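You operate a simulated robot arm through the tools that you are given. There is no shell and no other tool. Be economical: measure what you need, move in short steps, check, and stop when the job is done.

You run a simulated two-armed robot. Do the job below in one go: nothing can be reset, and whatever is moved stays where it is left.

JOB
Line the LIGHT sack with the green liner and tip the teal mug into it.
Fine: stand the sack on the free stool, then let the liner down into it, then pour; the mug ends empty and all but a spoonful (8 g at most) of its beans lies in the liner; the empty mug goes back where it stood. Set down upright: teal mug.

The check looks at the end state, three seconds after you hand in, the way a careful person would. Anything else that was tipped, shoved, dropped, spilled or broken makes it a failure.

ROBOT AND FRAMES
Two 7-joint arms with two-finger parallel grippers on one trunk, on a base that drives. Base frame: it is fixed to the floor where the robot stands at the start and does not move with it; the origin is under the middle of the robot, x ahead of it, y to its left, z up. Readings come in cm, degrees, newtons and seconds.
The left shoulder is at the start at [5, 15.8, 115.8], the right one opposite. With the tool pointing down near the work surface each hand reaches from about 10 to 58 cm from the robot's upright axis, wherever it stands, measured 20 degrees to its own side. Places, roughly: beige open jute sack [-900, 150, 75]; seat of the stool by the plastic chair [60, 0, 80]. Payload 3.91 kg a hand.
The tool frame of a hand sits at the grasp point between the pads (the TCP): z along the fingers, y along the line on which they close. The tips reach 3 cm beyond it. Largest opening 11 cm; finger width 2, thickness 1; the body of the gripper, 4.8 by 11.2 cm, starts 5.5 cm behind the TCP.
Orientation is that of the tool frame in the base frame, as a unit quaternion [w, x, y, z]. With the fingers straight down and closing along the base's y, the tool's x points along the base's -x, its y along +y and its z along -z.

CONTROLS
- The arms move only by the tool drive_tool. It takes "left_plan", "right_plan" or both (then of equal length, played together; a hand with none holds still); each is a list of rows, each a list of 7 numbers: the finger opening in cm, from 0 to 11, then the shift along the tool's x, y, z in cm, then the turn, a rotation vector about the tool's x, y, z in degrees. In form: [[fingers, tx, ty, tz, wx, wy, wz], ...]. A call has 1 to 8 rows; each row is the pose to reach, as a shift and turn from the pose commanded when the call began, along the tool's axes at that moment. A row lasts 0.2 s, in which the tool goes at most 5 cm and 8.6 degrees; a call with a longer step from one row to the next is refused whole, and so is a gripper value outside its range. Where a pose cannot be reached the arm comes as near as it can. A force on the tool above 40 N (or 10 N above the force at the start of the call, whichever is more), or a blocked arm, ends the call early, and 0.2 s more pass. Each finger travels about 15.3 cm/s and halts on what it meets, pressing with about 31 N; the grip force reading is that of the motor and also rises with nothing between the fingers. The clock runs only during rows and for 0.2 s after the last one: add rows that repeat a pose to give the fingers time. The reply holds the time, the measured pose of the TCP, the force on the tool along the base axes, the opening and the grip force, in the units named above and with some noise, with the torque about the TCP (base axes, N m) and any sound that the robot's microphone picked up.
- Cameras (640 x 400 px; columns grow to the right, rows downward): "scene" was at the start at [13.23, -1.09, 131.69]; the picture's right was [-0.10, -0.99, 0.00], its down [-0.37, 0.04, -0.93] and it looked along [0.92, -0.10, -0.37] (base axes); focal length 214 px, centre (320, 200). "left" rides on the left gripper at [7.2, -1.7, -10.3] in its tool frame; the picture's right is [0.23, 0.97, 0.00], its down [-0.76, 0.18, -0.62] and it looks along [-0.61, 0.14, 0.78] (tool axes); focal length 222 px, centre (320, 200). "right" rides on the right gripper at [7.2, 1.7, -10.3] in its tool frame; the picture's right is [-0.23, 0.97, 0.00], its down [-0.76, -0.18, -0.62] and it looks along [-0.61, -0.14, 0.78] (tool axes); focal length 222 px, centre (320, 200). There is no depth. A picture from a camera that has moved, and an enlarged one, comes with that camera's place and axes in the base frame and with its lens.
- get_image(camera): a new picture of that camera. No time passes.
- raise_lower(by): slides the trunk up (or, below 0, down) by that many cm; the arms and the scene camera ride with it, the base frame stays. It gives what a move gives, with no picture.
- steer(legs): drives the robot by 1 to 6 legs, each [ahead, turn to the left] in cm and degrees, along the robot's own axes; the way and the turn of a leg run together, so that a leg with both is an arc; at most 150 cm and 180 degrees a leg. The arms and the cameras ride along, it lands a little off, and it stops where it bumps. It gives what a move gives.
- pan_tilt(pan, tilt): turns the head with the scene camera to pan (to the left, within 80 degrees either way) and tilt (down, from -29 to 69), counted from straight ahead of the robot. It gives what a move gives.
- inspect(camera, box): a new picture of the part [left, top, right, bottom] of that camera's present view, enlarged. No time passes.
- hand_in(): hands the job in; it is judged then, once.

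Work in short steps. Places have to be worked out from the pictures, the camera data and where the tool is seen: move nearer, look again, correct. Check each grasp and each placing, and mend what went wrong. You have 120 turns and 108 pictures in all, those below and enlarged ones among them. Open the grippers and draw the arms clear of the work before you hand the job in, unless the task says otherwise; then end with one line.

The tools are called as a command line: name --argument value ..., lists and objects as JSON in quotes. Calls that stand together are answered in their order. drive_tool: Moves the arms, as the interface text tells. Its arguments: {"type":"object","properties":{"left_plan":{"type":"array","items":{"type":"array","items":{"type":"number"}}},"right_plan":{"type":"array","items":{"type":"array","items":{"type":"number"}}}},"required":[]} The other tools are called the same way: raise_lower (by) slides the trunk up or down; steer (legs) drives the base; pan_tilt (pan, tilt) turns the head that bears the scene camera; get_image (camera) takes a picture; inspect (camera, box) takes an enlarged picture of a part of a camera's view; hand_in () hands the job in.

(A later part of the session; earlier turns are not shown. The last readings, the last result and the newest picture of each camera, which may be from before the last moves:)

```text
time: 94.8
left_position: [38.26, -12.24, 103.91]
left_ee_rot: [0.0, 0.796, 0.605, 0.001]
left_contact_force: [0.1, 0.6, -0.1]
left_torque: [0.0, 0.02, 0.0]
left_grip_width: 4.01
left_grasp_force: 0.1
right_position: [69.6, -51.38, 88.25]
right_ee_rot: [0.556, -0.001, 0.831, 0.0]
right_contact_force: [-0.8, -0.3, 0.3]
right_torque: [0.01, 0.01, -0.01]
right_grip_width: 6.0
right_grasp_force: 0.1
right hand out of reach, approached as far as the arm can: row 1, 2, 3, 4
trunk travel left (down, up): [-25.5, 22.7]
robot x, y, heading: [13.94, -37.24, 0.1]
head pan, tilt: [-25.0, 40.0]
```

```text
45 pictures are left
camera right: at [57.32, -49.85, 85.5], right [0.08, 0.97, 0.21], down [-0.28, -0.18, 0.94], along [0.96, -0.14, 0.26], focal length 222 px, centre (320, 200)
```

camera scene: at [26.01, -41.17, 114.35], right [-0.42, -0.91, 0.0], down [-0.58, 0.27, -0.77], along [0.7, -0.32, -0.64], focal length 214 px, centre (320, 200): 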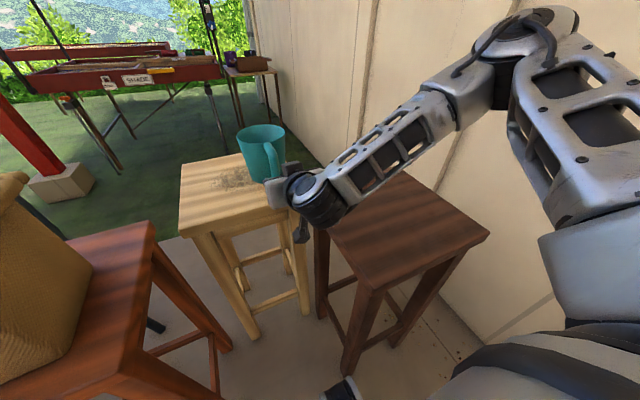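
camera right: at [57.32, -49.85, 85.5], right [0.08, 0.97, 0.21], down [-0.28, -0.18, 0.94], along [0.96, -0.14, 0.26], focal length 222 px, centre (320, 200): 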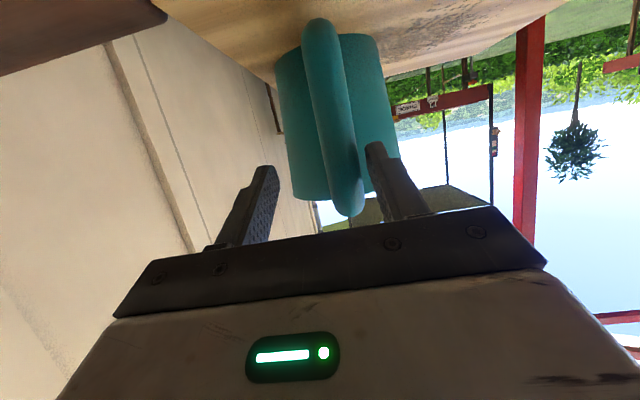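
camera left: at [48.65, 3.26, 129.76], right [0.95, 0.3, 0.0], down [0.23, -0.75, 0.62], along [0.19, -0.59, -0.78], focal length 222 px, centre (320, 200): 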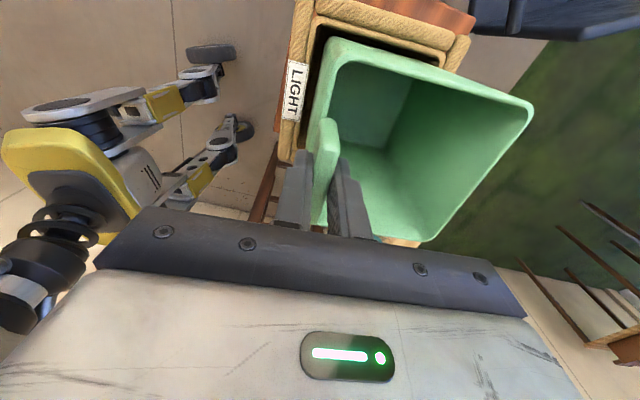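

The hand drifted to y=-51.4 at the wrist limit; the bar is 1.5 cm to its left. I ease pitch down 8° for slack and shift left 1.5 cm.

drive_tool --right_plan '[[6, 0.2, 0.5, 0, 0, 4, 0], [6, 0.6, 1.0, 0.2, 0, 8, 0], [6, 0.8, 1.5, 0.6, 0, 8, 0], [6, 0.8, 1.5, 0.6, 0, 8, 0]]'

get_image --camera "right"

inspect --camera "scene" --box '[200, 100, 360, 220]'

```text
time: 95.8
left_position: [38.31, -12.3, 103.84]
left_ee_rot: [0.001, 0.797, 0.604, 0.001]
left_contact_force: [-0.4, 0.1, 0.2]
left_torque: [-0.03, -0.02, 0.02]
left_grip_width: 4.0
left_grasp_force: 0.0
right_position: [69.41, -50.78, 87.64]
right_ee_rot: [0.496, -0.002, 0.868, 0.0]
right_contact_force: [0.8, -0.4, 0.5]
right_torque: [0.01, 0.0, -0.02]
right_grip_width: 5.98
right_grasp_force: 0.1
right hand out of reach, approached as far as the arm can: row 3, 4
trunk travel left (down, up): [-25.5, 22.7]
robot x, y, heading: [14.43, -37.09, 0.3]
head pan, tilt: [-25.0, 40.0]
```

```text
44 pictures are left
camera right: at [56.84, -49.13, 86.71], right [0.11, 0.97, 0.19], down [-0.15, -0.18, 0.97], along [0.98, -0.14, 0.13], focal length 222 px, centre (320, 200)
```

right: 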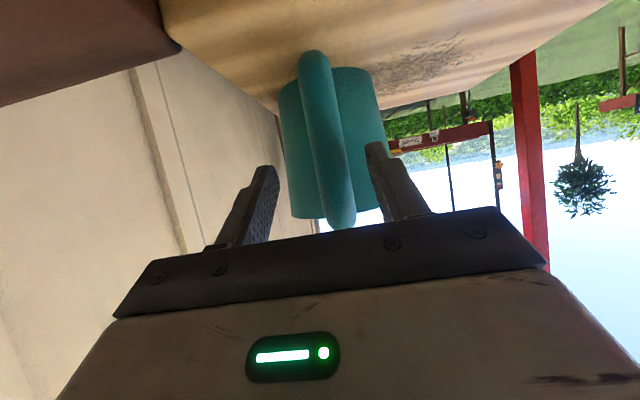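

```text
3.33 times, centred on (280, 160) of scene
camera zoom: at [26.01, -41.17, 114.35], right [-0.42, -0.91, 0.0], down [-0.58, 0.27, -0.77], along [0.7, -0.32, -0.64], focal length 715 px, centre (453, 333)
```

zoom: 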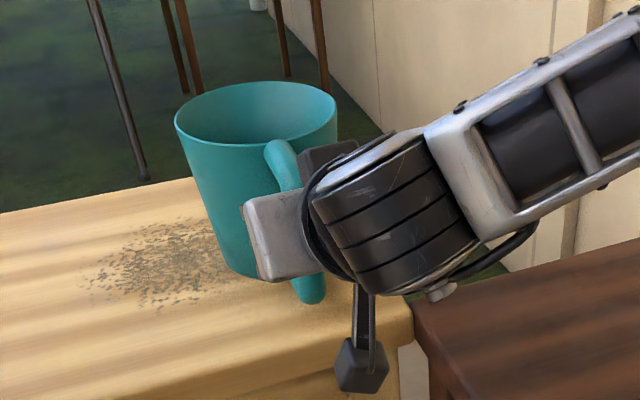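

Still 0.8 cm off in y and at the reach limit; a tiny base nudge (1 cm ahead, 0.9° left) centres it.

steer --legs '[[1, 0.9]]'

get_image --camera "right"

```text
time: 96.5
left_position: [38.88, -11.86, 103.91]
left_ee_rot: [0.001, 0.792, 0.611, 0.002]
left_contact_force: [0.5, 0.8, -0.4]
left_torque: [0.03, 0.01, 0.03]
left_grip_width: 4.0
left_grasp_force: 0.1
right_position: [70.69, -50.01, 87.69]
right_ee_rot: [0.496, -0.008, 0.868, 0.003]
right_contact_force: [-0.2, 0.2, -0.3]
right_torque: [0.01, -0.03, 0.04]
right_grip_width: 5.98
right_grasp_force: 0.1
trunk travel left (down, up): [-25.5, 22.7]
robot x, y, heading: [15.45, -37.16, 1.0]
head pan, tilt: [-25.0, 40.0]
```

```text
42 pictures are left
camera right: at [58.02, -48.46, 86.69], right [0.1, 0.98, 0.19], down [-0.15, -0.18, 0.97], along [0.98, -0.12, 0.13], focal length 222 px, centre (320, 200)
```

right: 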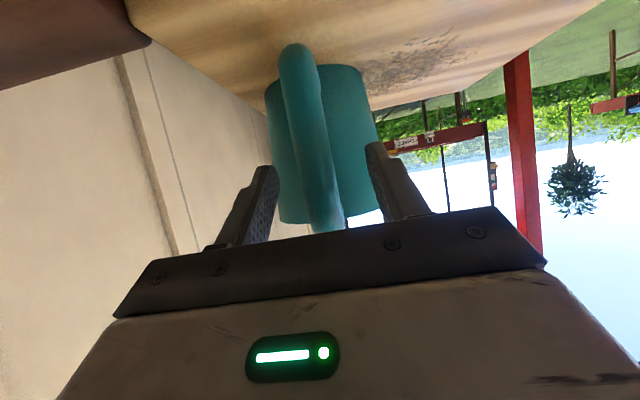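

Centred between the fingers at TCP (70.7,-50.0,87.7). Closing gently on the handle.

drive_tool --right_plan '[[4.5, 0, 0, 0, 0, 0, 0], [3.5, 0, 0, 0, 0, 0, 0], [2.5, 0, 0, 0, 0, 0, 0], [1.5, 0, 0, 0, 0, 0, 0], [0, 0, 0, 0, 0, 0, 0], [0, 0, 0, 0, 0, 0, 0]]'

inspect --camera "scene" --box '[200, 100, 360, 220]'

```text
time: 97.9
left_position: [38.88, -11.84, 103.82]
left_ee_rot: [0.0, 0.792, 0.61, 0.001]
left_contact_force: [-0.3, 0.2, -0.3]
left_torque: [0.02, 0.01, 0.0]
left_grip_width: 4.01
left_grasp_force: 0.0
right_position: [70.7, -50.03, 87.63]
right_ee_rot: [0.496, -0.008, 0.868, 0.003]
right_contact_force: [0.5, 0.3, 0.0]
right_torque: [0.01, -0.01, -0.01]
right_grip_width: 2.14
right_grasp_force: 30.8
trunk travel left (down, up): [-25.5, 22.7]
robot x, y, heading: [15.19, -37.49, 1.2]
head pan, tilt: [-25.0, 40.0]
```

```text
3.33 times, centred on (280, 160) of scene
camera zoom: at [27.06, -40.98, 114.35], right [-0.41, -0.91, 0.0], down [-0.59, 0.26, -0.77], along [0.7, -0.31, -0.64], focal length 715 px, centre (453, 333)
```

zoom: 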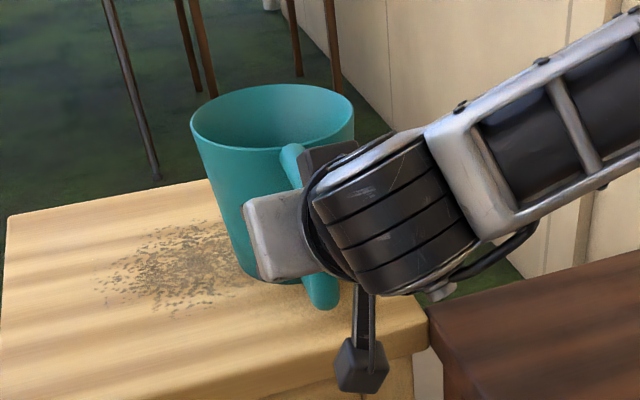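

Clean grasp (2.14 cm, no side force). I lift 2 cm with the trunk and check for slip.

raise_lower --by 2

inspect --camera "scene" --box '[200, 100, 360, 220]'

```text
time: 98.6
left_position: [38.89, -11.84, 105.88]
left_ee_rot: [-0.001, 0.792, 0.611, 0.001]
left_contact_force: [-0.2, 0.9, -0.2]
left_torque: [-0.05, 0.0, -0.02]
left_grip_width: 4.0
left_grasp_force: 0.1
right_position: [70.58, -49.8, 89.59]
right_ee_rot: [0.495, -0.009, 0.869, 0.004]
right_contact_force: [0.5, -0.5, -6.7]
right_torque: [0.0, 0.52, -0.01]
right_grip_width: 2.13
right_grasp_force: 30.8
trunk travel left (down, up): [-27.5, 20.7]
robot x, y, heading: [15.21, -37.32, 1.2]
head pan, tilt: [-25.0, 40.0]
```

```text
3.33 times, centred on (280, 160) of scene
camera zoom: at [27.13, -40.99, 116.34], right [-0.41, -0.91, 0.0], down [-0.59, 0.26, -0.77], along [0.7, -0.31, -0.64], focal length 715 px, centre (453, 333)
```

zoom: 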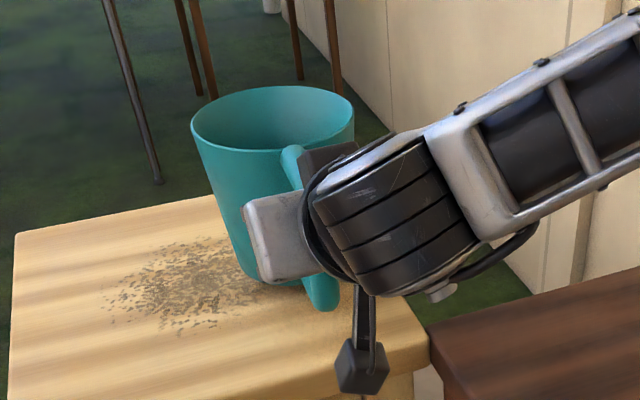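

Weight reads 6.7 N and there's no slip. I raise the mug with the arm (this gives wrist slack), slowly and upright.

drive_tool --right_plan '[[0, -1.47, 0, -1.45, 0, 0, 0], [0, -2.94, 0, -2.9, 0, 0, 0], [0, -4.41, 0, -4.34, 0, 0, 0], [0, -5.88, 0, -5.79, 0, 0, 0], [0, -7.35, 0, -7.24, 0, 0, 0], [0, -8.82, 0, -8.68, 0, 0, 0], [0, -10.3, 0, -10.1, 0, 0, 0], [0, -11.8, 0, -11.6, 0, 0, 0]]'

get_image --camera "scene"

```text
time: 100.4
left_position: [38.87, -11.81, 105.91]
left_ee_rot: [0.0, 0.792, 0.611, 0.001]
left_contact_force: [0.0, -1.1, 0.6]
left_torque: [-0.01, -0.03, 0.0]
left_grip_width: 4.01
left_grasp_force: 0.0
right_position: [66.72, -50.01, 105.73]
right_ee_rot: [0.495, -0.007, 0.869, 0.004]
right_contact_force: [-0.7, -0.2, -5.9]
right_torque: [0.01, 0.53, 0.0]
right_grip_width: 2.16
right_grasp_force: 30.6
trunk travel left (down, up): [-27.5, 20.7]
robot x, y, heading: [15.36, -37.44, 0.9]
head pan, tilt: [-25.0, 40.0]
```

```text
39 pictures are left
camera scene: at [27.09, -40.98, 116.34], right [-0.41, -0.91, 0.0], down [-0.59, 0.26, -0.77], along [0.7, -0.31, -0.64], focal length 214 px, centre (320, 200)
```

scene: 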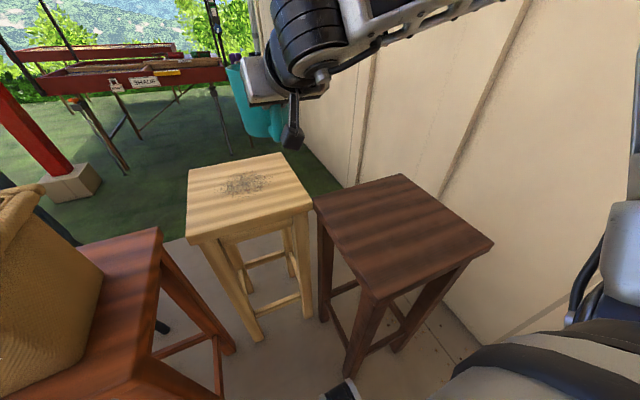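

Steady. I draw it further back and up for the drive.

drive_tool --right_plan '[[0, -0.53, 0, -2.05, 0, 0, 0], [0, -1.06, 0, -4.1, 0, 0, 0], [0, -1.6, 0, -6.15, 0, 0, 0], [0, -2.1, 0, -8.2, 0, 0, 0], [0, -2.65, 0, -10.3, 0, 0, 0], [0, -3.2, 0, -12.3, 0, 0, 0], [0, -3.7, 0, -14.4, 0, 0, 0], [0, -3.7, 0, -14.4, 0, 0, 0]]'

pan_tilt --pan -15 --tilt 10

get_image --camera "scene"

```text
time: 102.2
left_position: [38.68, -11.94, 105.91]
left_ee_rot: [0.001, 0.791, 0.611, 0.002]
left_contact_force: [0.2, -0.1, -0.2]
left_torque: [0.03, 0.0, 0.0]
left_grip_width: 4.0
left_grasp_force: 0.1
right_position: [56.16, -50.07, 116.08]
right_ee_rot: [0.496, -0.008, 0.868, 0.004]
right_contact_force: [-0.4, -0.3, -5.6]
right_torque: [0.0, 0.56, 0.0]
right_grip_width: 2.16
right_grasp_force: 31.6
trunk travel left (down, up): [-27.5, 20.7]
robot x, y, heading: [15.45, -37.48, 1.0]
head pan, tilt: [-25.0, 40.0]
```

```text
time: 103.1
left_position: [38.93, -11.87, 105.92]
left_ee_rot: [0.001, 0.791, 0.611, 0.001]
left_contact_force: [0.0, -0.3, 0.1]
left_torque: [0.01, 0.04, 0.03]
left_grip_width: 3.97
left_grasp_force: 0.1
right_position: [56.24, -50.08, 116.13]
right_ee_rot: [0.495, -0.008, 0.869, 0.003]
right_contact_force: [-0.4, 0.3, -5.9]
right_torque: [-0.02, 0.53, -0.01]
right_grip_width: 2.12
right_grasp_force: 31.1
trunk travel left (down, up): [-27.5, 20.7]
robot x, y, heading: [15.11, -37.43, 1.1]
head pan, tilt: [-15.0, 10.0]
```

```text
38 pictures are left
camera scene: at [28.36, -39.78, 121.1], right [-0.24, -0.97, 0.0], down [-0.17, 0.04, -0.98], along [0.96, -0.24, -0.17], focal length 214 px, centre (320, 200)
```

scene: 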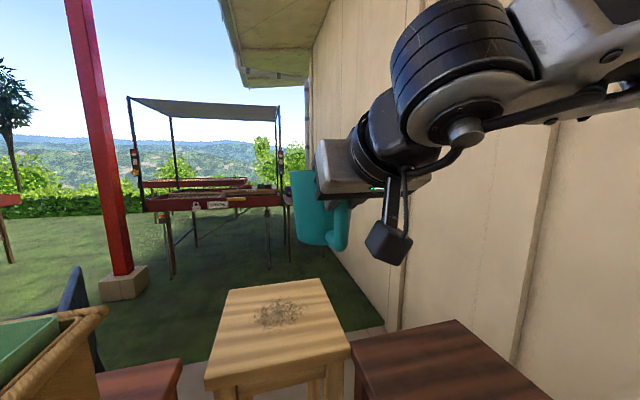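

The mug is upright and stable (56.2,-50.1,116). I raise the idle left hand for safety, then drive back, left, and toward the free stool, aiming for robot pose ≈(10,-1.5).

drive_tool --left_plan '[[4, 0, 0, -4, 0, 0, 0], [4, 0, 0, -8, 0, 0, 0], [4, 0, 0, -11, 0, 0, 0]]'

steer --legs '[[-35, 0], [0, 89], [37, 0], [0, -90]]'

pan_tilt --pan -10 --tilt 25

get_image --camera "scene"

```text
time: 103.9
left_position: [39.24, -12.23, 116.62]
left_ee_rot: [0.001, 0.792, 0.611, 0.0]
left_contact_force: [0.3, 0.0, -0.5]
left_torque: [-0.02, 0.02, 0.01]
left_grip_width: 4.0
left_grasp_force: 0.1
left hand out of reach, approached as far as the arm can: row 3
right_position: [56.2, -50.15, 116.12]
right_ee_rot: [0.495, -0.008, 0.869, 0.004]
right_contact_force: [0.0, 0.3, -7.1]
right_torque: [-0.01, 0.54, 0.02]
right_grip_width: 2.15
right_grasp_force: 30.8
trunk travel left (down, up): [-27.5, 20.7]
robot x, y, heading: [15.32, -37.61, 1.0]
head pan, tilt: [-15.0, 10.0]
```

```text
time: 115.6
left_position: [5.23, 23.36, 116.56]
left_ee_rot: [0.0, 0.795, 0.606, 0.001]
left_contact_force: [-0.2, -0.5, 0.4]
left_torque: [-0.02, 0.02, 0.02]
left_grip_width: 4.01
left_grasp_force: 0.0
right_position: [21.71, -14.61, 116.05]
right_ee_rot: [0.495, -0.003, 0.869, 0.001]
right_contact_force: [-0.4, 0.6, -5.8]
right_torque: [0.03, 0.52, -0.01]
right_grip_width: 2.14
right_grasp_force: 31.3
trunk travel left (down, up): [-27.5, 20.7]
robot x, y, heading: [-18.92, -1.6, 0.3]
head pan, tilt: [-15.0, 10.0]
```

```text
time: 116.4
left_position: [5.18, 23.34, 116.48]
left_ee_rot: [0.001, 0.795, 0.606, 0.001]
left_contact_force: [0.0, -1.3, 0.5]
left_torque: [0.0, 0.01, 0.0]
left_grip_width: 3.98
left_grasp_force: 0.0
right_position: [21.71, -14.71, 115.94]
right_ee_rot: [0.496, -0.003, 0.869, 0.0]
right_contact_force: [-0.8, 0.7, -6.4]
right_torque: [-0.01, 0.53, 0.02]
right_grip_width: 2.14
right_grasp_force: 30.9
trunk travel left (down, up): [-27.5, 20.7]
robot x, y, heading: [-19.08, -1.59, 0.2]
head pan, tilt: [-10.0, 25.0]
```

```text
37 pictures are left
camera scene: at [-5.91, -3.29, 118.68], right [-0.17, -0.99, 0.0], down [-0.42, 0.07, -0.91], along [0.89, -0.15, -0.42], focal length 214 px, centre (320, 200)
```

scene: 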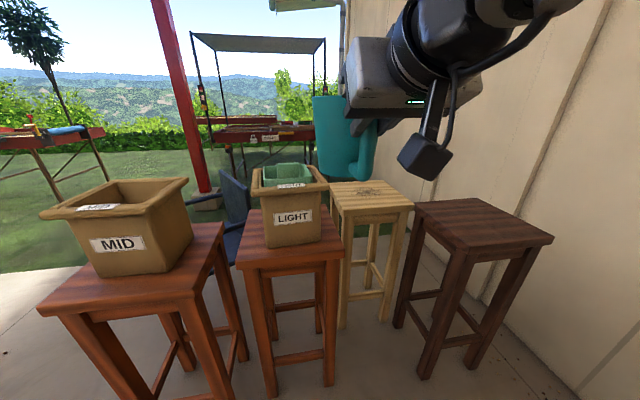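

Ready. I drive 29 cm ahead so the mug hovers just right of the sack (base z≈109, clear of rim and tab).

steer --legs '[[29, 0]]'

pan_tilt --pan -5 --tilt 38

get_image --camera "scene"

```text
time: 118.4
left_position: [34.8, 23.5, 116.49]
left_ee_rot: [0.001, 0.796, 0.605, 0.001]
left_contact_force: [0.2, -0.1, -0.1]
left_torque: [0.0, 0.03, -0.02]
left_grip_width: 4.0
left_grasp_force: 0.2
right_position: [51.09, -14.73, 115.96]
right_ee_rot: [0.496, -0.002, 0.869, 0.0]
right_contact_force: [1.0, 0.1, -6.5]
right_torque: [0.02, 0.54, 0.0]
right_grip_width: 2.14
right_grasp_force: 31.3
trunk travel left (down, up): [-27.5, 20.7]
robot x, y, heading: [10.39, -1.3, 0.5]
head pan, tilt: [-10.0, 25.0]
```

```text
time: 119.1
left_position: [34.65, 23.69, 116.43]
left_ee_rot: [0.001, 0.795, 0.606, 0.0]
left_contact_force: [0.6, -0.3, 0.1]
left_torque: [0.0, -0.02, -0.04]
left_grip_width: 3.98
left_grasp_force: 0.0
right_position: [51.11, -14.55, 116.06]
right_ee_rot: [0.495, -0.002, 0.869, 0.0]
right_contact_force: [0.0, 0.1, -4.9]
right_torque: [0.02, 0.54, -0.01]
right_grip_width: 2.12
right_grasp_force: 30.6
trunk travel left (down, up): [-27.5, 20.7]
robot x, y, heading: [10.4, -1.56, 0.2]
head pan, tilt: [-5.0, 38.0]
```

```text
36 pictures are left
camera scene: at [23.08, -2.26, 116.65], right [-0.08, -1.0, 0.0], down [-0.61, 0.05, -0.79], along [0.79, -0.06, -0.62], focal length 214 px, centre (320, 200)
```

scene: 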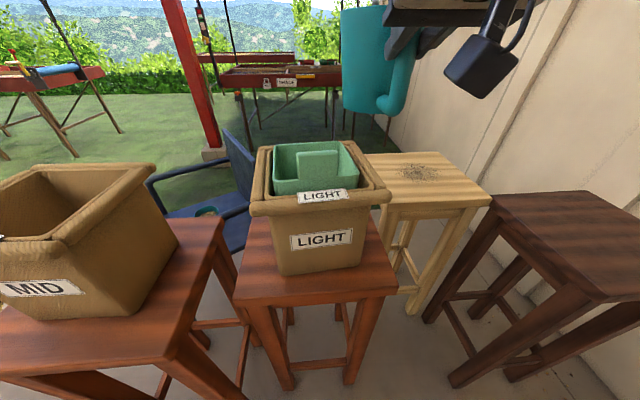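

Liner opening spans x≈50–62, y≈-10.5..2. I place the TCP at (52.7,-20,112) and pitch up 12°, readying for the roll-pour to the left.

drive_tool --right_plan '[[0, 0.6, -1.3, 0.8, 0, -3, 0], [0, 1.2, -2.6, 1.6, 0, -6, 0], [0, 1.9, -4, 2.5, 0, -9, 0], [0, 2.6, -5.4, 3.4, 0, -12, 0], [0, 2.6, -5.4, 3.4, 0, -12, 0]]'

get_image --camera "scene"

```text
time: 120.3
left_position: [34.74, 23.47, 116.58]
left_ee_rot: [0.001, 0.795, 0.607, 0.001]
left_contact_force: [0.1, 0.1, -0.6]
left_torque: [-0.01, -0.04, 0.0]
left_grip_width: 3.97
left_grasp_force: 0.0
right_position: [52.78, -19.98, 112.13]
right_ee_rot: [0.584, -0.003, 0.812, 0.002]
right_contact_force: [0.6, 0.4, -7.0]
right_torque: [0.03, 0.57, 0.0]
right_grip_width: 2.14
right_grasp_force: 30.8
trunk travel left (down, up): [-27.5, 20.7]
robot x, y, heading: [10.59, -1.09, 0.2]
head pan, tilt: [-5.0, 38.0]
```

```text
35 pictures are left
camera scene: at [23.08, -2.26, 116.64], right [-0.08, -1.0, 0.0], down [-0.61, 0.05, -0.79], along [0.79, -0.06, -0.62], focal length 214 px, centre (320, 200)
```

scene: 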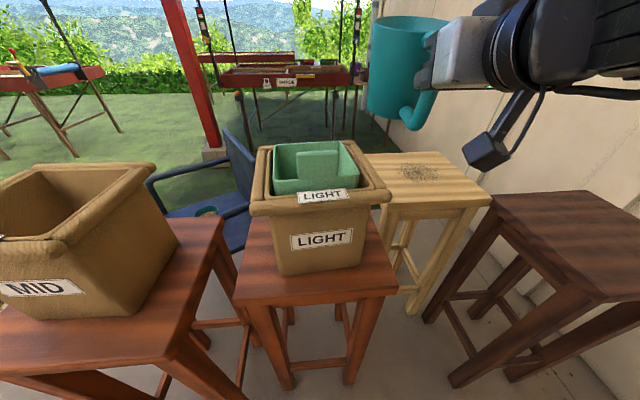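

All good. Rolling left 40° while shifting 1.5 cm left, keeping the lip over the liner.

drive_tool --right_plan '[[0, 0, 0.5, 0, 0, 0, -8], [0, 0, 1.0, 0, 0, 0, -16], [0, 0, 1.5, 0, 0, 0, -24], [0, 0, 1.5, 0, 0, 0, -32], [0, 0, 1.5, 0, 0, 0, -40], [0, 0, 1.5, 0, 0, 0, -40]]'

get_image --camera "scene"

```text
time: 121.7
left_position: [34.71, 23.56, 116.45]
left_ee_rot: [0.001, 0.796, 0.606, 0.002]
left_contact_force: [0.5, -1.1, 0.7]
left_torque: [0.0, 0.0, 0.03]
left_grip_width: 4.01
left_grasp_force: 0.1
right_position: [52.67, -18.45, 112.2]
right_ee_rot: [0.549, -0.281, 0.762, -0.198]
right_contact_force: [-0.6, 1.1, -5.7]
right_torque: [-0.09, 0.55, -0.01]
right_grip_width: 2.19
right_grasp_force: 31.4
trunk travel left (down, up): [-27.5, 20.7]
robot x, y, heading: [10.86, -1.46, 0.3]
head pan, tilt: [-5.0, 38.0]
```

```text
34 pictures are left
camera scene: at [23.08, -2.26, 116.64], right [-0.08, -1.0, 0.0], down [-0.61, 0.05, -0.79], along [0.79, -0.06, -0.62], focal length 214 px, centre (320, 200)
```

scene: 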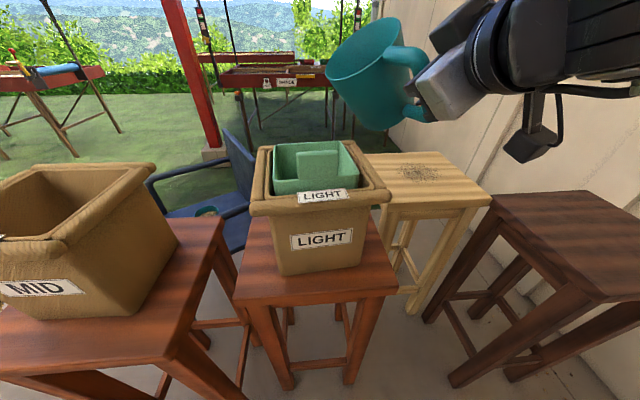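

Lip sits over the liner. Now roll slowly to ~62° while lowering 3 cm, and pause to let beans flow.

drive_tool --right_plan '[[0, 0.5, 0.5, 0.2, 0, 0, -5], [0, 1.0, 1.0, 0.5, 0, 0, -10], [0, 1.5, 1.5, 0.7, 0, 0, -14], [0, 1.98, 2.06, 0.95, 0, 0, -18], [0, 1.98, 2.06, 0.95, 0, 0, -22], [0, 1.98, 2.06, 0.95, 0, 0, -22], [0, 1.98, 2.06, 0.95, 0, 0, -22]]'

get_image --camera "scene"

```text
time: 123.3
left_position: [34.69, 23.57, 116.52]
left_ee_rot: [-0.001, 0.796, 0.606, 0.0]
left_contact_force: [-0.3, -0.3, -0.4]
left_torque: [-0.01, 0.01, 0.01]
left_grip_width: 3.99
left_grasp_force: 0.0
right_position: [52.71, -18.2, 109.12]
right_ee_rot: [0.501, -0.42, 0.695, -0.3]
right_contact_force: [-1.1, -0.5, 2.3]
right_torque: [0.23, -0.28, 0.1]
right_grip_width: 2.16
right_grasp_force: 30.4
trunk travel left (down, up): [-27.5, 20.7]
robot x, y, heading: [10.1, -1.49, 0.0]
head pan, tilt: [-5.0, 38.0]
```

```text
33 pictures are left
camera scene: at [23.01, -2.25, 116.65], right [-0.08, -1.0, 0.0], down [-0.61, 0.05, -0.79], along [0.79, -0.06, -0.62], focal length 214 px, centre (320, 200)
```

scene: 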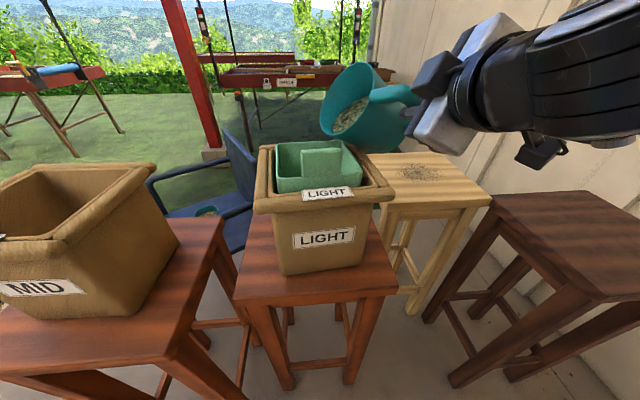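

The force jumped: the mug's underside touched the sack rim. I raise straight up 3.5 cm and re-check.

drive_tool --right_plan '[[0, -0.6, -1.6, -0.55, 0, 0, 0], [0, -1.12, -3.17, -1.11, 0, 0, 0], [0, -1.12, -3.17, -1.11, 0, 0, 0]]'

inspect --camera "scene" --box '[220, 30, 460, 290]'

```text
time: 124.1
left_position: [34.62, 23.53, 116.57]
left_ee_rot: [0.001, 0.796, 0.606, 0.001]
left_contact_force: [-0.2, -0.7, -0.8]
left_torque: [-0.02, 0.0, 0.0]
left_grip_width: 3.98
left_grasp_force: 0.1
right_position: [52.9, -18.84, 112.67]
right_ee_rot: [0.5, -0.42, 0.695, -0.301]
right_contact_force: [-0.3, -0.1, -5.1]
right_torque: [-0.14, 0.34, -0.05]
right_grip_width: 2.11
right_grasp_force: 31.2
trunk travel left (down, up): [-27.5, 20.7]
robot x, y, heading: [10.48, -1.47, 0.3]
head pan, tilt: [-5.0, 38.0]
```

```text
1.54 times, centred on (340, 160) of scene
camera zoom: at [23.08, -2.26, 116.64], right [-0.08, -1.0, 0.0], down [-0.61, 0.05, -0.79], along [0.79, -0.06, -0.62], focal length 330 px, centre (289, 262)
```

zoom: 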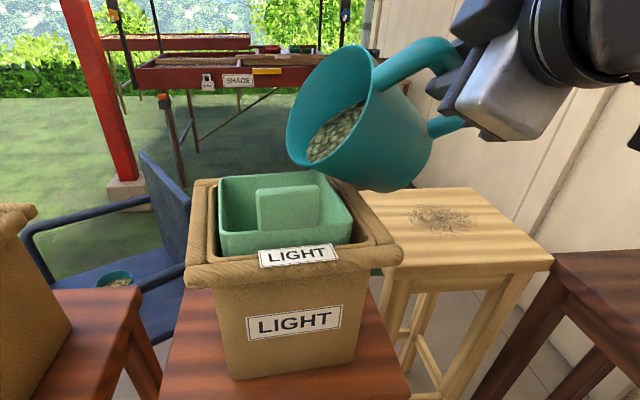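

Clear again; the sack just shifted slightly and still stands with the liner inside, and the beans are at the lip. Staying higher, I roll slowly to 90° with TCP going to about (53.6,-17.3,114.5).

drive_tool --right_plan '[[0, -0.9, -0.9, -0.3, 0, 0, -4], [0, -1.8, -1.0, -0.2, 0, 0, -8], [0, -2.3, -1.0, 0.1, 0, 0, -12], [0, -2.3, -1.0, 0.1, 0, 0, -16], [0, -2.3, -1.0, 0.1, 0, 0, -20], [0, -2.3, -1.0, 0.1, 0, 0, -24], [0, -2.3, -1.0, 0.1, 0, 0, -28], [0, -2.3, -1.0, 0.1, 0, 0, -28]]'

inspect --camera "scene" --box '[220, 30, 460, 290]'

```text
time: 125.9
left_position: [34.51, 23.57, 116.44]
left_ee_rot: [0.0, 0.796, 0.605, 0.002]
left_contact_force: [0.0, 0.4, -0.5]
left_torque: [-0.01, -0.01, 0.01]
left_grip_width: 4.0
left_grasp_force: 0.0
right_position: [53.33, -17.18, 114.76]
right_ee_rot: [-0.415, 0.575, -0.571, 0.413]
right_contact_force: [-3.6, -2.2, 15.6]
right_torque: [1.11, -0.05, 0.14]
right_grip_width: 2.45
right_grasp_force: 30.7
trunk travel left (down, up): [-27.5, 20.7]
robot x, y, heading: [10.15, -0.99, 0.5]
head pan, tilt: [-5.0, 38.0]
```

```text
1.54 times, centred on (340, 160) of scene
camera zoom: at [22.9, -2.25, 116.68], right [-0.08, -1.0, 0.0], down [-0.61, 0.05, -0.79], along [0.79, -0.06, -0.61], focal length 330 px, centre (289, 262)
```

zoom: 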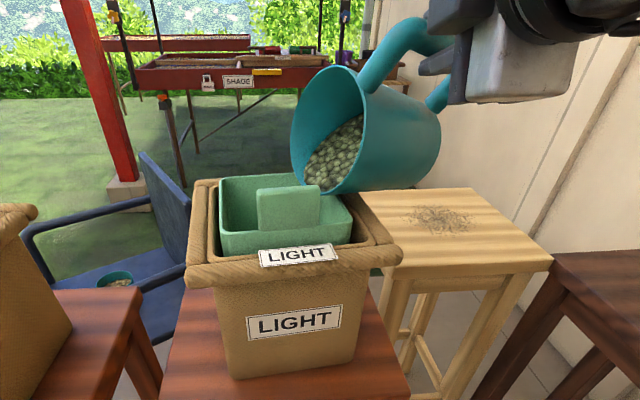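

The mug's lip is resting on the right rim (+15 N): it has drooped in the grip and hangs lower than modelled. I raise 5 cm, then re-measure before pouring further.

drive_tool --right_plan '[[0, 0, -1.5, -0.5, 0, 0, 0], [0, 0, -3, -1, 0, 0, 0], [0, -0.5, -4.74, -1.58, 0, 0, 0], [0, -0.5, -4.74, -1.58, 0, 0, 0]]'

inspect --camera "scene" --box '[220, 30, 460, 290]'

```text
time: 126.9
left_position: [34.75, 23.57, 116.47]
left_ee_rot: [0.001, 0.796, 0.606, 0.001]
left_contact_force: [-0.3, 0.5, -0.5]
left_torque: [-0.03, -0.02, 0.0]
left_grip_width: 4.03
left_grasp_force: 0.0
right_position: [53.47, -16.99, 115.95]
right_ee_rot: [-0.415, 0.574, -0.573, 0.413]
right_contact_force: [-0.2, 0.1, -4.4]
right_torque: [0.01, 0.31, 0.0]
right_grip_width: 2.15
right_grasp_force: 30.9
right hand out of reach, approached as far as the arm can: row 2, 3, 4
trunk travel left (down, up): [-27.5, 20.7]
robot x, y, heading: [10.26, -1.35, 0.1]
head pan, tilt: [-5.0, 38.0]
```

```text
1.54 times, centred on (340, 160) of scene
camera zoom: at [23.07, -2.26, 116.64], right [-0.08, -1.0, 0.0], down [-0.61, 0.05, -0.79], along [0.79, -0.06, -0.62], focal length 330 px, centre (289, 262)
```

zoom: 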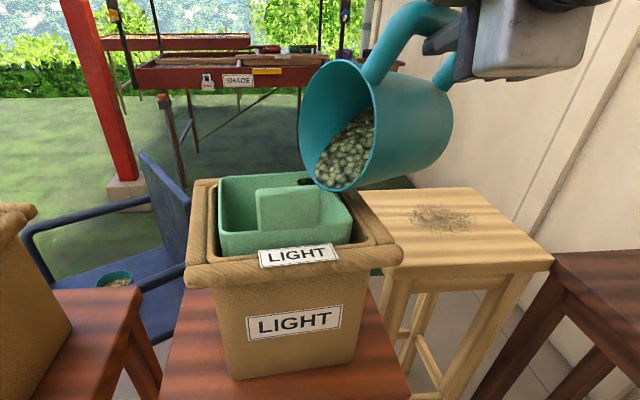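

The lip is free now, just above the right rim, with beans about to flow. I raise the trunk 4 cm and shift the mug 4 cm left and 1.5 forward so the lip is well over the liner.

raise_lower --by 4

drive_tool --right_plan '[[0, -1, -0.1, 0.4, 0, 0, 0], [0, -2, -0.2, 0.7, 0, 0, 0], [0, -3, -0.3, 1.1, 0, 0, 0], [0, -4, -0.48, 1.42, 0, 0, 0], [0, -4, -0.48, 1.42, 0, 0, 0]]'

inspect --camera "scene" --box '[220, 30, 460, 290]'

```text
time: 127.8
left_position: [34.68, 23.45, 120.45]
left_ee_rot: [0.0, 0.795, 0.606, 0.0]
left_contact_force: [-0.2, 0.1, 0.8]
left_torque: [0.01, -0.01, 0.01]
left_grip_width: 4.01
left_grasp_force: 0.1
right_position: [53.42, -17.05, 119.99]
right_ee_rot: [-0.416, 0.573, -0.572, 0.414]
right_contact_force: [0.7, 0.3, -5.0]
right_torque: [-0.01, 0.33, 0.0]
right_grip_width: 2.11
right_grasp_force: 30.7
trunk travel left (down, up): [-31.5, 16.7]
robot x, y, heading: [9.97, -1.46, 0.5]
head pan, tilt: [-5.0, 38.0]
```

```text
time: 129.0
left_position: [34.66, 23.63, 120.53]
left_ee_rot: [0.0, 0.796, 0.605, 0.0]
left_contact_force: [-0.2, -0.3, 0.4]
left_torque: [-0.03, -0.01, 0.04]
left_grip_width: 4.01
left_grasp_force: 0.1
right_position: [55.02, -13.18, 119.99]
right_ee_rot: [-0.416, 0.573, -0.573, 0.413]
right_contact_force: [0.6, -0.3, -4.0]
right_torque: [0.02, 0.31, 0.04]
right_grip_width: 2.11
right_grasp_force: 30.8
trunk travel left (down, up): [-31.5, 16.7]
robot x, y, heading: [10.57, -1.57, 0.3]
head pan, tilt: [-5.0, 38.0]
```

```text
1.54 times, centred on (340, 160) of scene
camera zoom: at [23.07, -2.26, 120.64], right [-0.08, -1.0, 0.0], down [-0.61, 0.05, -0.79], along [0.79, -0.06, -0.62], focal length 330 px, centre (289, 262)
```

zoom: 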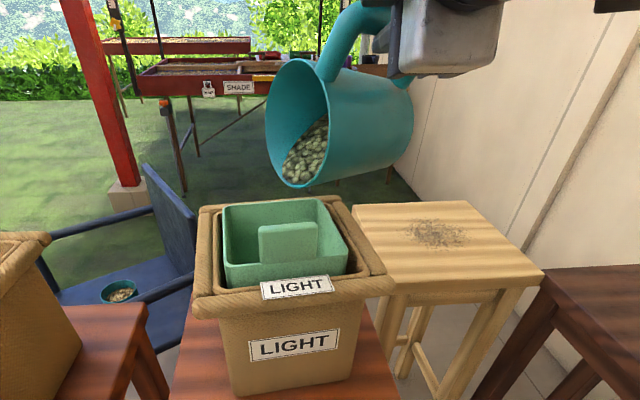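

Lip is now about (56.5,-6,104.7), right over the liner. I roll on slowly another 16°, shifting 1 cm left.

drive_tool --right_plan '[[0, -0.2, 0, 0, 0, 0, -3], [0, -0.4, 0, 0, 0, 0, -6], [0, -0.6, 0, 0, 0, 0, -9], [0, -0.8, 0, 0, 0, 0, -12], [0, -1, 0, 0, 0, 0, -16], [0, -1, 0, 0, 0, 0, -16], [0, -1, 0, 0, 0, 0, -16]]'

inspect --camera "scene" --box '[220, 30, 460, 290]'

```text
time: 130.2
left_position: [34.54, 23.51, 120.49]
left_ee_rot: [0.0, 0.796, 0.605, 0.001]
left_contact_force: [0.5, 0.8, 0.0]
left_torque: [0.0, 0.03, 0.0]
left_grip_width: 4.0
left_grasp_force: 0.1
right_position: [52.92, -14.36, 115.83]
right_ee_rot: [-0.378, 0.627, -0.486, 0.478]
right_contact_force: [-3.4, -0.7, 13.7]
right_torque: [0.75, 0.12, 0.15]
right_grip_width: 2.34
right_grasp_force: 31.3
right hand out of reach, approached as far as the arm can: row 1, 2, 3, 4, 5, 6
trunk travel left (down, up): [-31.5, 16.7]
robot x, y, heading: [10.1, -1.69, 0.2]
head pan, tilt: [-5.0, 38.0]
stopped in row 6 (right hand): the force on the tool passed its limit at 47 N (the readings are from after the stop); the commanded pose is now the measured one
```

```text
1.54 times, centred on (340, 160) of scene
camera zoom: at [22.99, -2.23, 120.65], right [-0.08, -1.0, 0.0], down [-0.61, 0.05, -0.79], along [0.79, -0.06, -0.62], focal length 330 px, centre (289, 262)
```

zoom: 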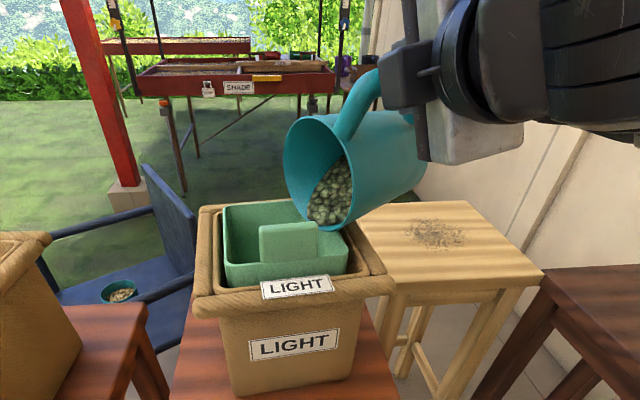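

The arm is too folded here (wrist too close to the shoulder), which caused the limit and the dip onto the rim. I raise the trunk, roll back 40° so nothing drips, then will back the base up and extend the arm.

raise_lower --by 5

drive_tool --right_plan '[[0, 0, 0, 0, 0, 0, 8], [0, 0, 0, 0, 0, 0, 16], [0, 0, 0, 0, 0, 0, 24], [0, 0, 0, 0, 0, 0, 32], [0, 0, 0, 0, 0, 0, 40], [0, 0, 0, 0, 0, 0, 48], [0, 0, 0, 0, 0, 0, 48]]'

get_image --camera "scene"

```text
time: 131.1
left_position: [34.56, 23.57, 125.45]
left_ee_rot: [0.001, 0.796, 0.605, 0.0]
left_contact_force: [0.1, 0.0, 0.2]
left_torque: [-0.01, -0.02, 0.01]
left_grip_width: 4.0
left_grasp_force: 0.0
right_position: [52.85, -14.4, 120.33]
right_ee_rot: [-0.372, 0.631, -0.488, 0.475]
right_contact_force: [0.8, 0.4, -3.7]
right_torque: [0.02, 0.23, 0.03]
right_grip_width: 2.12
right_grasp_force: 31.1
trunk travel left (down, up): [-36.5, 11.7]
robot x, y, heading: [10.42, -1.61, 0.4]
head pan, tilt: [-5.0, 38.0]
```

```text
time: 132.7
left_position: [34.64, 23.57, 125.52]
left_ee_rot: [0.0, 0.796, 0.605, 0.0]
left_contact_force: [0.1, -0.5, -0.5]
left_torque: [-0.02, 0.02, -0.04]
left_grip_width: 4.0
left_grasp_force: 0.1
right_position: [52.89, -14.53, 120.31]
right_ee_rot: [0.535, -0.376, 0.702, -0.281]
right_contact_force: [-0.1, 0.5, -2.6]
right_torque: [-0.07, 0.24, 0.01]
right_grip_width: 2.11
right_grasp_force: 31.1
trunk travel left (down, up): [-36.5, 11.7]
robot x, y, heading: [10.34, -1.15, 0.2]
head pan, tilt: [-5.0, 38.0]
```

```text
27 pictures are left
camera scene: at [23.05, -2.26, 125.64], right [-0.08, -1.0, 0.0], down [-0.61, 0.05, -0.79], along [0.79, -0.06, -0.62], focal length 214 px, centre (320, 200)
```

scene: 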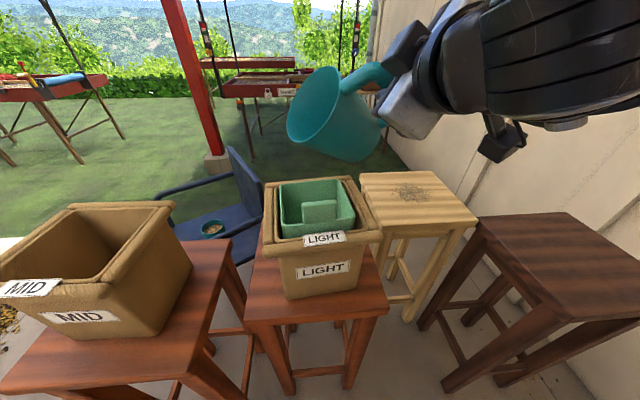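

About half the weight is gone (≈3.3 N left), so beans went in. I back the base up 13 cm and extend the arm 13 cm forward to restore working room.

steer --legs '[[-13, 0]]'

drive_tool --right_plan '[[0, -0.5, -0.8, 3.2, 0, 0, 0], [0, -1, -1.6, 6.6, 0, 0, 0], [0, -1.5, -2.3, 10, 0, 0, 0], [0, -2, -3.1, 13.3, 0, 0, 0], [0, -2, -3.1, 13.3, 0, 0, 0]]'

get_image --camera "scene"

```text
time: 134.0
left_position: [21.76, 23.33, 125.47]
left_ee_rot: [0.0, 0.797, 0.604, 0.0]
left_contact_force: [0.1, 0.7, 0.2]
left_torque: [0.04, 0.0, 0.02]
left_grip_width: 4.0
left_grasp_force: 0.1
right_position: [39.82, -14.56, 120.33]
right_ee_rot: [0.535, -0.377, 0.701, -0.283]
right_contact_force: [-0.6, -0.5, -3.3]
right_torque: [-0.11, 0.22, 0.02]
right_grip_width: 2.1
right_grasp_force: 31.4
trunk travel left (down, up): [-36.5, 11.7]
robot x, y, heading: [-2.6, -1.77, 0.3]
head pan, tilt: [-5.0, 38.0]
```

```text
time: 135.2
left_position: [21.62, 23.48, 125.45]
left_ee_rot: [0.001, 0.797, 0.604, 0.0]
left_contact_force: [0.8, 0.4, 0.1]
left_torque: [0.01, 0.0, -0.01]
left_grip_width: 3.98
left_grasp_force: 0.1
right_position: [53.62, -14.72, 120.4]
right_ee_rot: [0.534, -0.377, 0.702, -0.282]
right_contact_force: [-0.6, 0.6, -3.0]
right_torque: [-0.12, 0.24, 0.01]
right_grip_width: 2.12
right_grasp_force: 31.3
trunk travel left (down, up): [-36.5, 11.7]
robot x, y, heading: [-2.66, -1.3, 0.3]
head pan, tilt: [-5.0, 38.0]
```

```text
26 pictures are left
camera scene: at [10.07, -2.35, 125.65], right [-0.08, -1.0, 0.0], down [-0.61, 0.05, -0.79], along [0.79, -0.07, -0.62], focal length 214 px, centre (320, 200)
```

scene: 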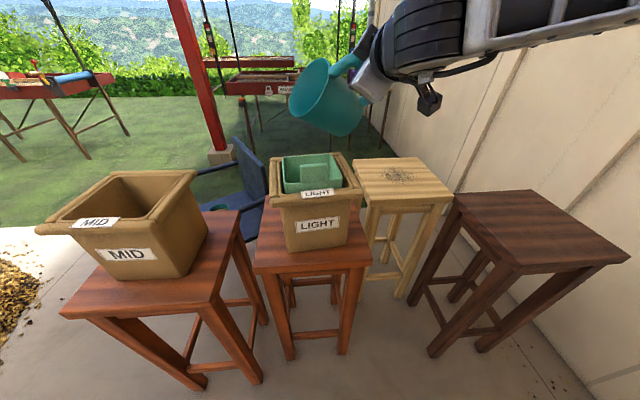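

Free of limits now. Rolling on by 44° with a small shift left/forward; then I check.

drive_tool --right_plan '[[0, -0.4, 0.2, 0.3, 0, 0, -6], [0, -0.8, 0.4, 0.6, 0, 0, -12], [0, -1.39, 0.6, 0.96, 0, 0, -18], [0, -1.39, 0.6, 0.96, 0, 0, -24], [0, -1.39, 0.6, 0.96, 0, 0, -30], [0, -1.39, 0.6, 0.96, 0, 0, -35], [0, -1.39, 0.6, 0.96, 0, 0, -40], [0, -1.39, 0.6, 0.96, 0, 0, -44]]'

inspect --camera "scene" --box '[240, 30, 420, 280]'

```text
time: 137.0
left_position: [21.69, 23.41, 125.5]
left_ee_rot: [0.0, 0.796, 0.605, 0.0]
left_contact_force: [0.3, -0.7, -1.1]
left_torque: [0.02, 0.03, -0.03]
left_grip_width: 4.0
left_grasp_force: 0.0
right_position: [52.25, -16.29, 117.48]
right_ee_rot: [-0.393, 0.61, -0.509, 0.462]
right_contact_force: [0.2, -0.4, -4.1]
right_torque: [0.02, 0.24, -0.01]
right_grip_width: 2.11
right_grasp_force: 31.2
right hand out of reach, approached as far as the arm can: row 5, 6, 7, 8
trunk travel left (down, up): [-36.5, 11.7]
robot x, y, heading: [-2.61, -1.47, 0.1]
head pan, tilt: [-5.0, 38.0]
```

```text
1.60 times, centred on (330, 155) of scene
camera zoom: at [10.09, -2.36, 125.64], right [-0.08, -1.0, 0.0], down [-0.61, 0.05, -0.79], along [0.79, -0.07, -0.62], focal length 343 px, centre (304, 272)
```

zoom: 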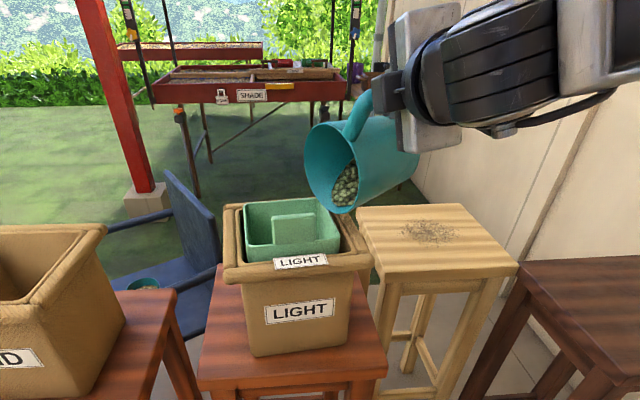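

Roll left saturates near 97°, giving only ~90° tilt. Because the mug leans in the grip, pitching the tool upward adds tilt; I try pitching up 24° while raising 5 cm and shifting 3 cm left.

drive_tool --right_plan '[[0, -0.7, -2, -0.1, 4, 0, 0], [0, -1.4, -4, -0.2, 8, 0, 0], [0, -2.07, -5.5, -0.32, 12, 0, 0], [0, -2.07, -5.5, -0.32, 16, 0, 0], [0, -2.07, -5.5, -0.32, 20, 0, 0], [0, -2.07, -5.5, -0.32, 24, 0, 0], [0, -2.07, -5.5, -0.32, 24, 0, 0]]'

inspect --camera "scene" --box '[240, 30, 420, 280]'

```text
time: 138.6
left_position: [21.68, 23.38, 125.44]
left_ee_rot: [0.001, 0.797, 0.604, 0.001]
left_contact_force: [0.2, 0.0, 0.2]
left_torque: [0.03, 0.03, -0.01]
left_grip_width: 4.02
left_grasp_force: 0.1
right_position: [52.38, -13.25, 124.49]
right_ee_rot: [-0.504, 0.52, -0.407, 0.556]
right_contact_force: [1.1, -0.2, -3.1]
right_torque: [-0.04, 0.28, -0.03]
right_grip_width: 2.13
right_grasp_force: 31.0
right hand out of reach, approached as far as the arm can: row 2, 3, 6, 7
trunk travel left (down, up): [-36.5, 11.7]
robot x, y, heading: [-2.72, -1.18, 0.2]
head pan, tilt: [-5.0, 38.0]
```

```text
1.60 times, centred on (330, 155) of scene
camera zoom: at [10.11, -2.35, 125.64], right [-0.08, -1.0, 0.0], down [-0.61, 0.05, -0.79], along [0.78, -0.07, -0.62], focal length 343 px, centre (304, 272)
```

zoom: 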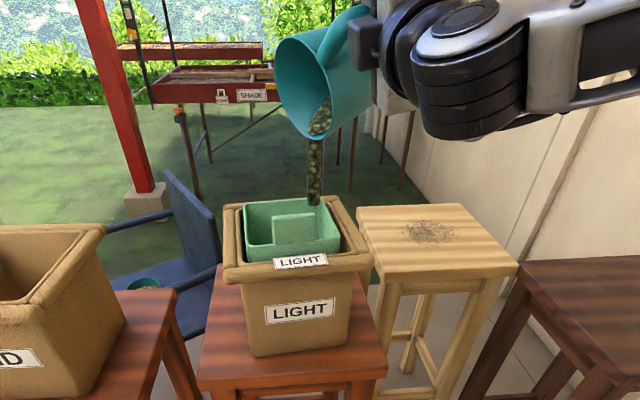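

Beans are streaming straight into the liner. I shift 1.5 cm further left for margin, keep pitching up a little, and hold.

drive_tool --right_plan '[[0, -0.7, -0.1, -0.2, 0, 0, 0], [0, -1.5, -0.3, -0.4, 2, 0, 0], [0, -1.5, -0.3, -0.4, 4, 0, 0], [0, -1.5, -0.3, -0.4, 6, 0, 0], [0, -1.5, -0.3, -0.4, 9, 0, 0], [0, -1.5, -0.3, -0.4, 12, 0, 0], [0, -1.5, -0.3, -0.4, 12, 0, 0], [0, -1.5, -0.3, -0.4, 12, 0, 0]]'

inspect --camera "scene" --box '[240, 30, 420, 280]'

```text
time: 140.4
left_position: [21.83, 23.41, 125.61]
left_ee_rot: [0.0, 0.797, 0.605, 0.0]
left_contact_force: [-0.1, -0.9, 0.8]
left_torque: [0.02, 0.01, 0.03]
left_grip_width: 4.0
left_grasp_force: 0.0
right_position: [47.74, -12.33, 129.65]
right_ee_rot: [-0.538, 0.48, -0.371, 0.585]
right_contact_force: [0.5, 0.2, -2.7]
right_torque: [0.0, 0.22, -0.03]
right_grip_width: 2.12
right_grasp_force: 31.1
right hand out of reach, approached as far as the arm can: row 1, 2, 3, 4, 5, 6, 7, 8
trunk travel left (down, up): [-36.5, 11.7]
robot x, y, heading: [-2.26, -1.18, 0.2]
head pan, tilt: [-5.0, 38.0]
```

```text
1.60 times, centred on (330, 155) of scene
camera zoom: at [10.11, -2.35, 125.64], right [-0.08, -1.0, 0.0], down [-0.61, 0.05, -0.79], along [0.78, -0.07, -0.62], focal length 343 px, centre (304, 272)
```

zoom: 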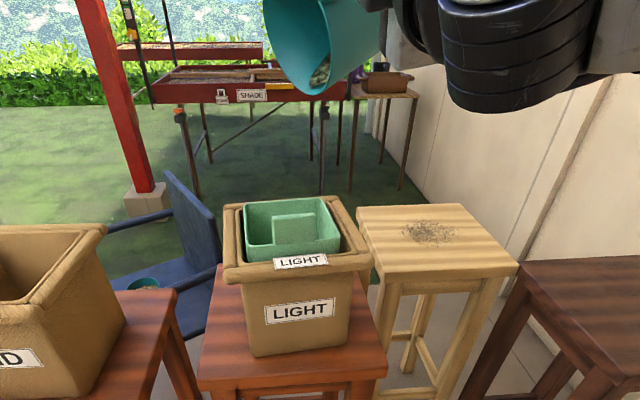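

The stream has stopped with a few beans left; the hand drifted back and up with the limits. I lower the trunk 7 cm and nudge the base 4 cm ahead and slightly left so the lip is above the liner's middle again.

steer --legs '[[4.5, 1.5]]'

raise_lower --by -7

inspect --camera "scene" --box '[240, 30, 420, 280]'

```text
time: 141.3
left_position: [25.69, 24.07, 125.49]
left_ee_rot: [0.001, 0.789, 0.615, 0.0]
left_contact_force: [0.7, -1.4, -0.8]
left_torque: [-0.03, 0.05, 0.01]
left_grip_width: 4.01
left_grasp_force: 0.1
right_position: [52.48, -10.92, 129.71]
right_ee_rot: [-0.545, 0.486, -0.366, 0.577]
right_contact_force: [-0.1, 0.2, -2.8]
right_torque: [0.0, 0.23, 0.01]
right_grip_width: 2.14
right_grasp_force: 31.1
trunk travel left (down, up): [-36.5, 11.7]
robot x, y, heading: [1.93, -1.17, 1.8]
head pan, tilt: [-5.0, 38.0]
```

```text
time: 142.4
left_position: [25.52, 24.11, 118.47]
left_ee_rot: [0.001, 0.788, 0.615, 0.001]
left_contact_force: [-0.6, -0.1, -1.4]
left_torque: [0.01, 0.02, 0.02]
left_grip_width: 3.98
left_grasp_force: 0.2
right_position: [52.51, -10.95, 122.6]
right_ee_rot: [-0.547, 0.485, -0.365, 0.577]
right_contact_force: [-0.5, 0.0, -2.5]
right_torque: [0.01, 0.25, 0.03]
right_grip_width: 2.14
right_grasp_force: 31.1
trunk travel left (down, up): [-29.5, 18.7]
robot x, y, heading: [2.02, -1.08, 1.5]
head pan, tilt: [-5.0, 38.0]
```

```text
1.60 times, centred on (330, 155) of scene
camera zoom: at [14.54, -1.95, 118.65], right [-0.06, -1.0, 0.0], down [-0.61, 0.04, -0.79], along [0.79, -0.05, -0.62], focal length 343 px, centre (304, 272)
```

zoom: 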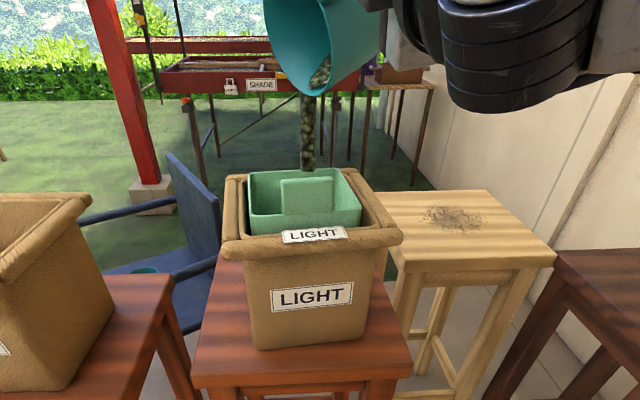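

The stream appears cut at the far rim line, so I need to verify it lands inside. I check with the right hand's camera, and raise nothing until sure.

get_image --camera "right"

inspect --camera "scene" --box '[290, 60, 370, 190]'

```text
21 pictures are left
camera right: at [43.41, -19.46, 119.54], right [0.25, 0.09, -0.96], down [-0.7, 0.71, -0.12], along [0.67, 0.7, 0.24], focal length 222 px, centre (320, 200)
```

right: 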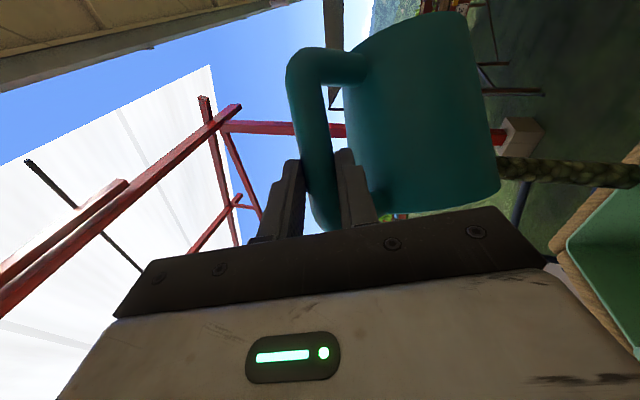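

```text
3.08 times, centred on (330, 125) of scene
camera zoom: at [14.54, -1.95, 118.65], right [-0.06, -1.0, 0.0], down [-0.61, 0.04, -0.79], along [0.79, -0.05, -0.62], focal length 660 px, centre (289, 431)
```

zoom: 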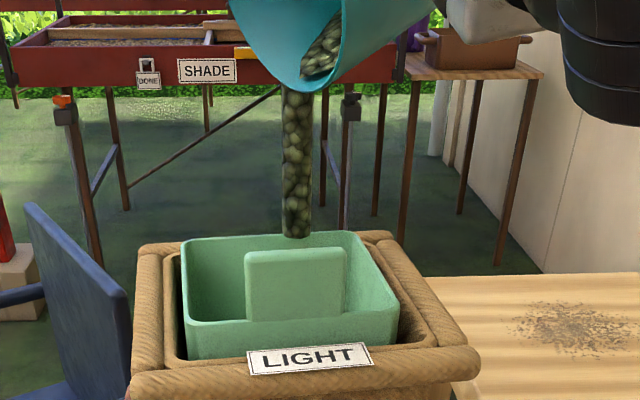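

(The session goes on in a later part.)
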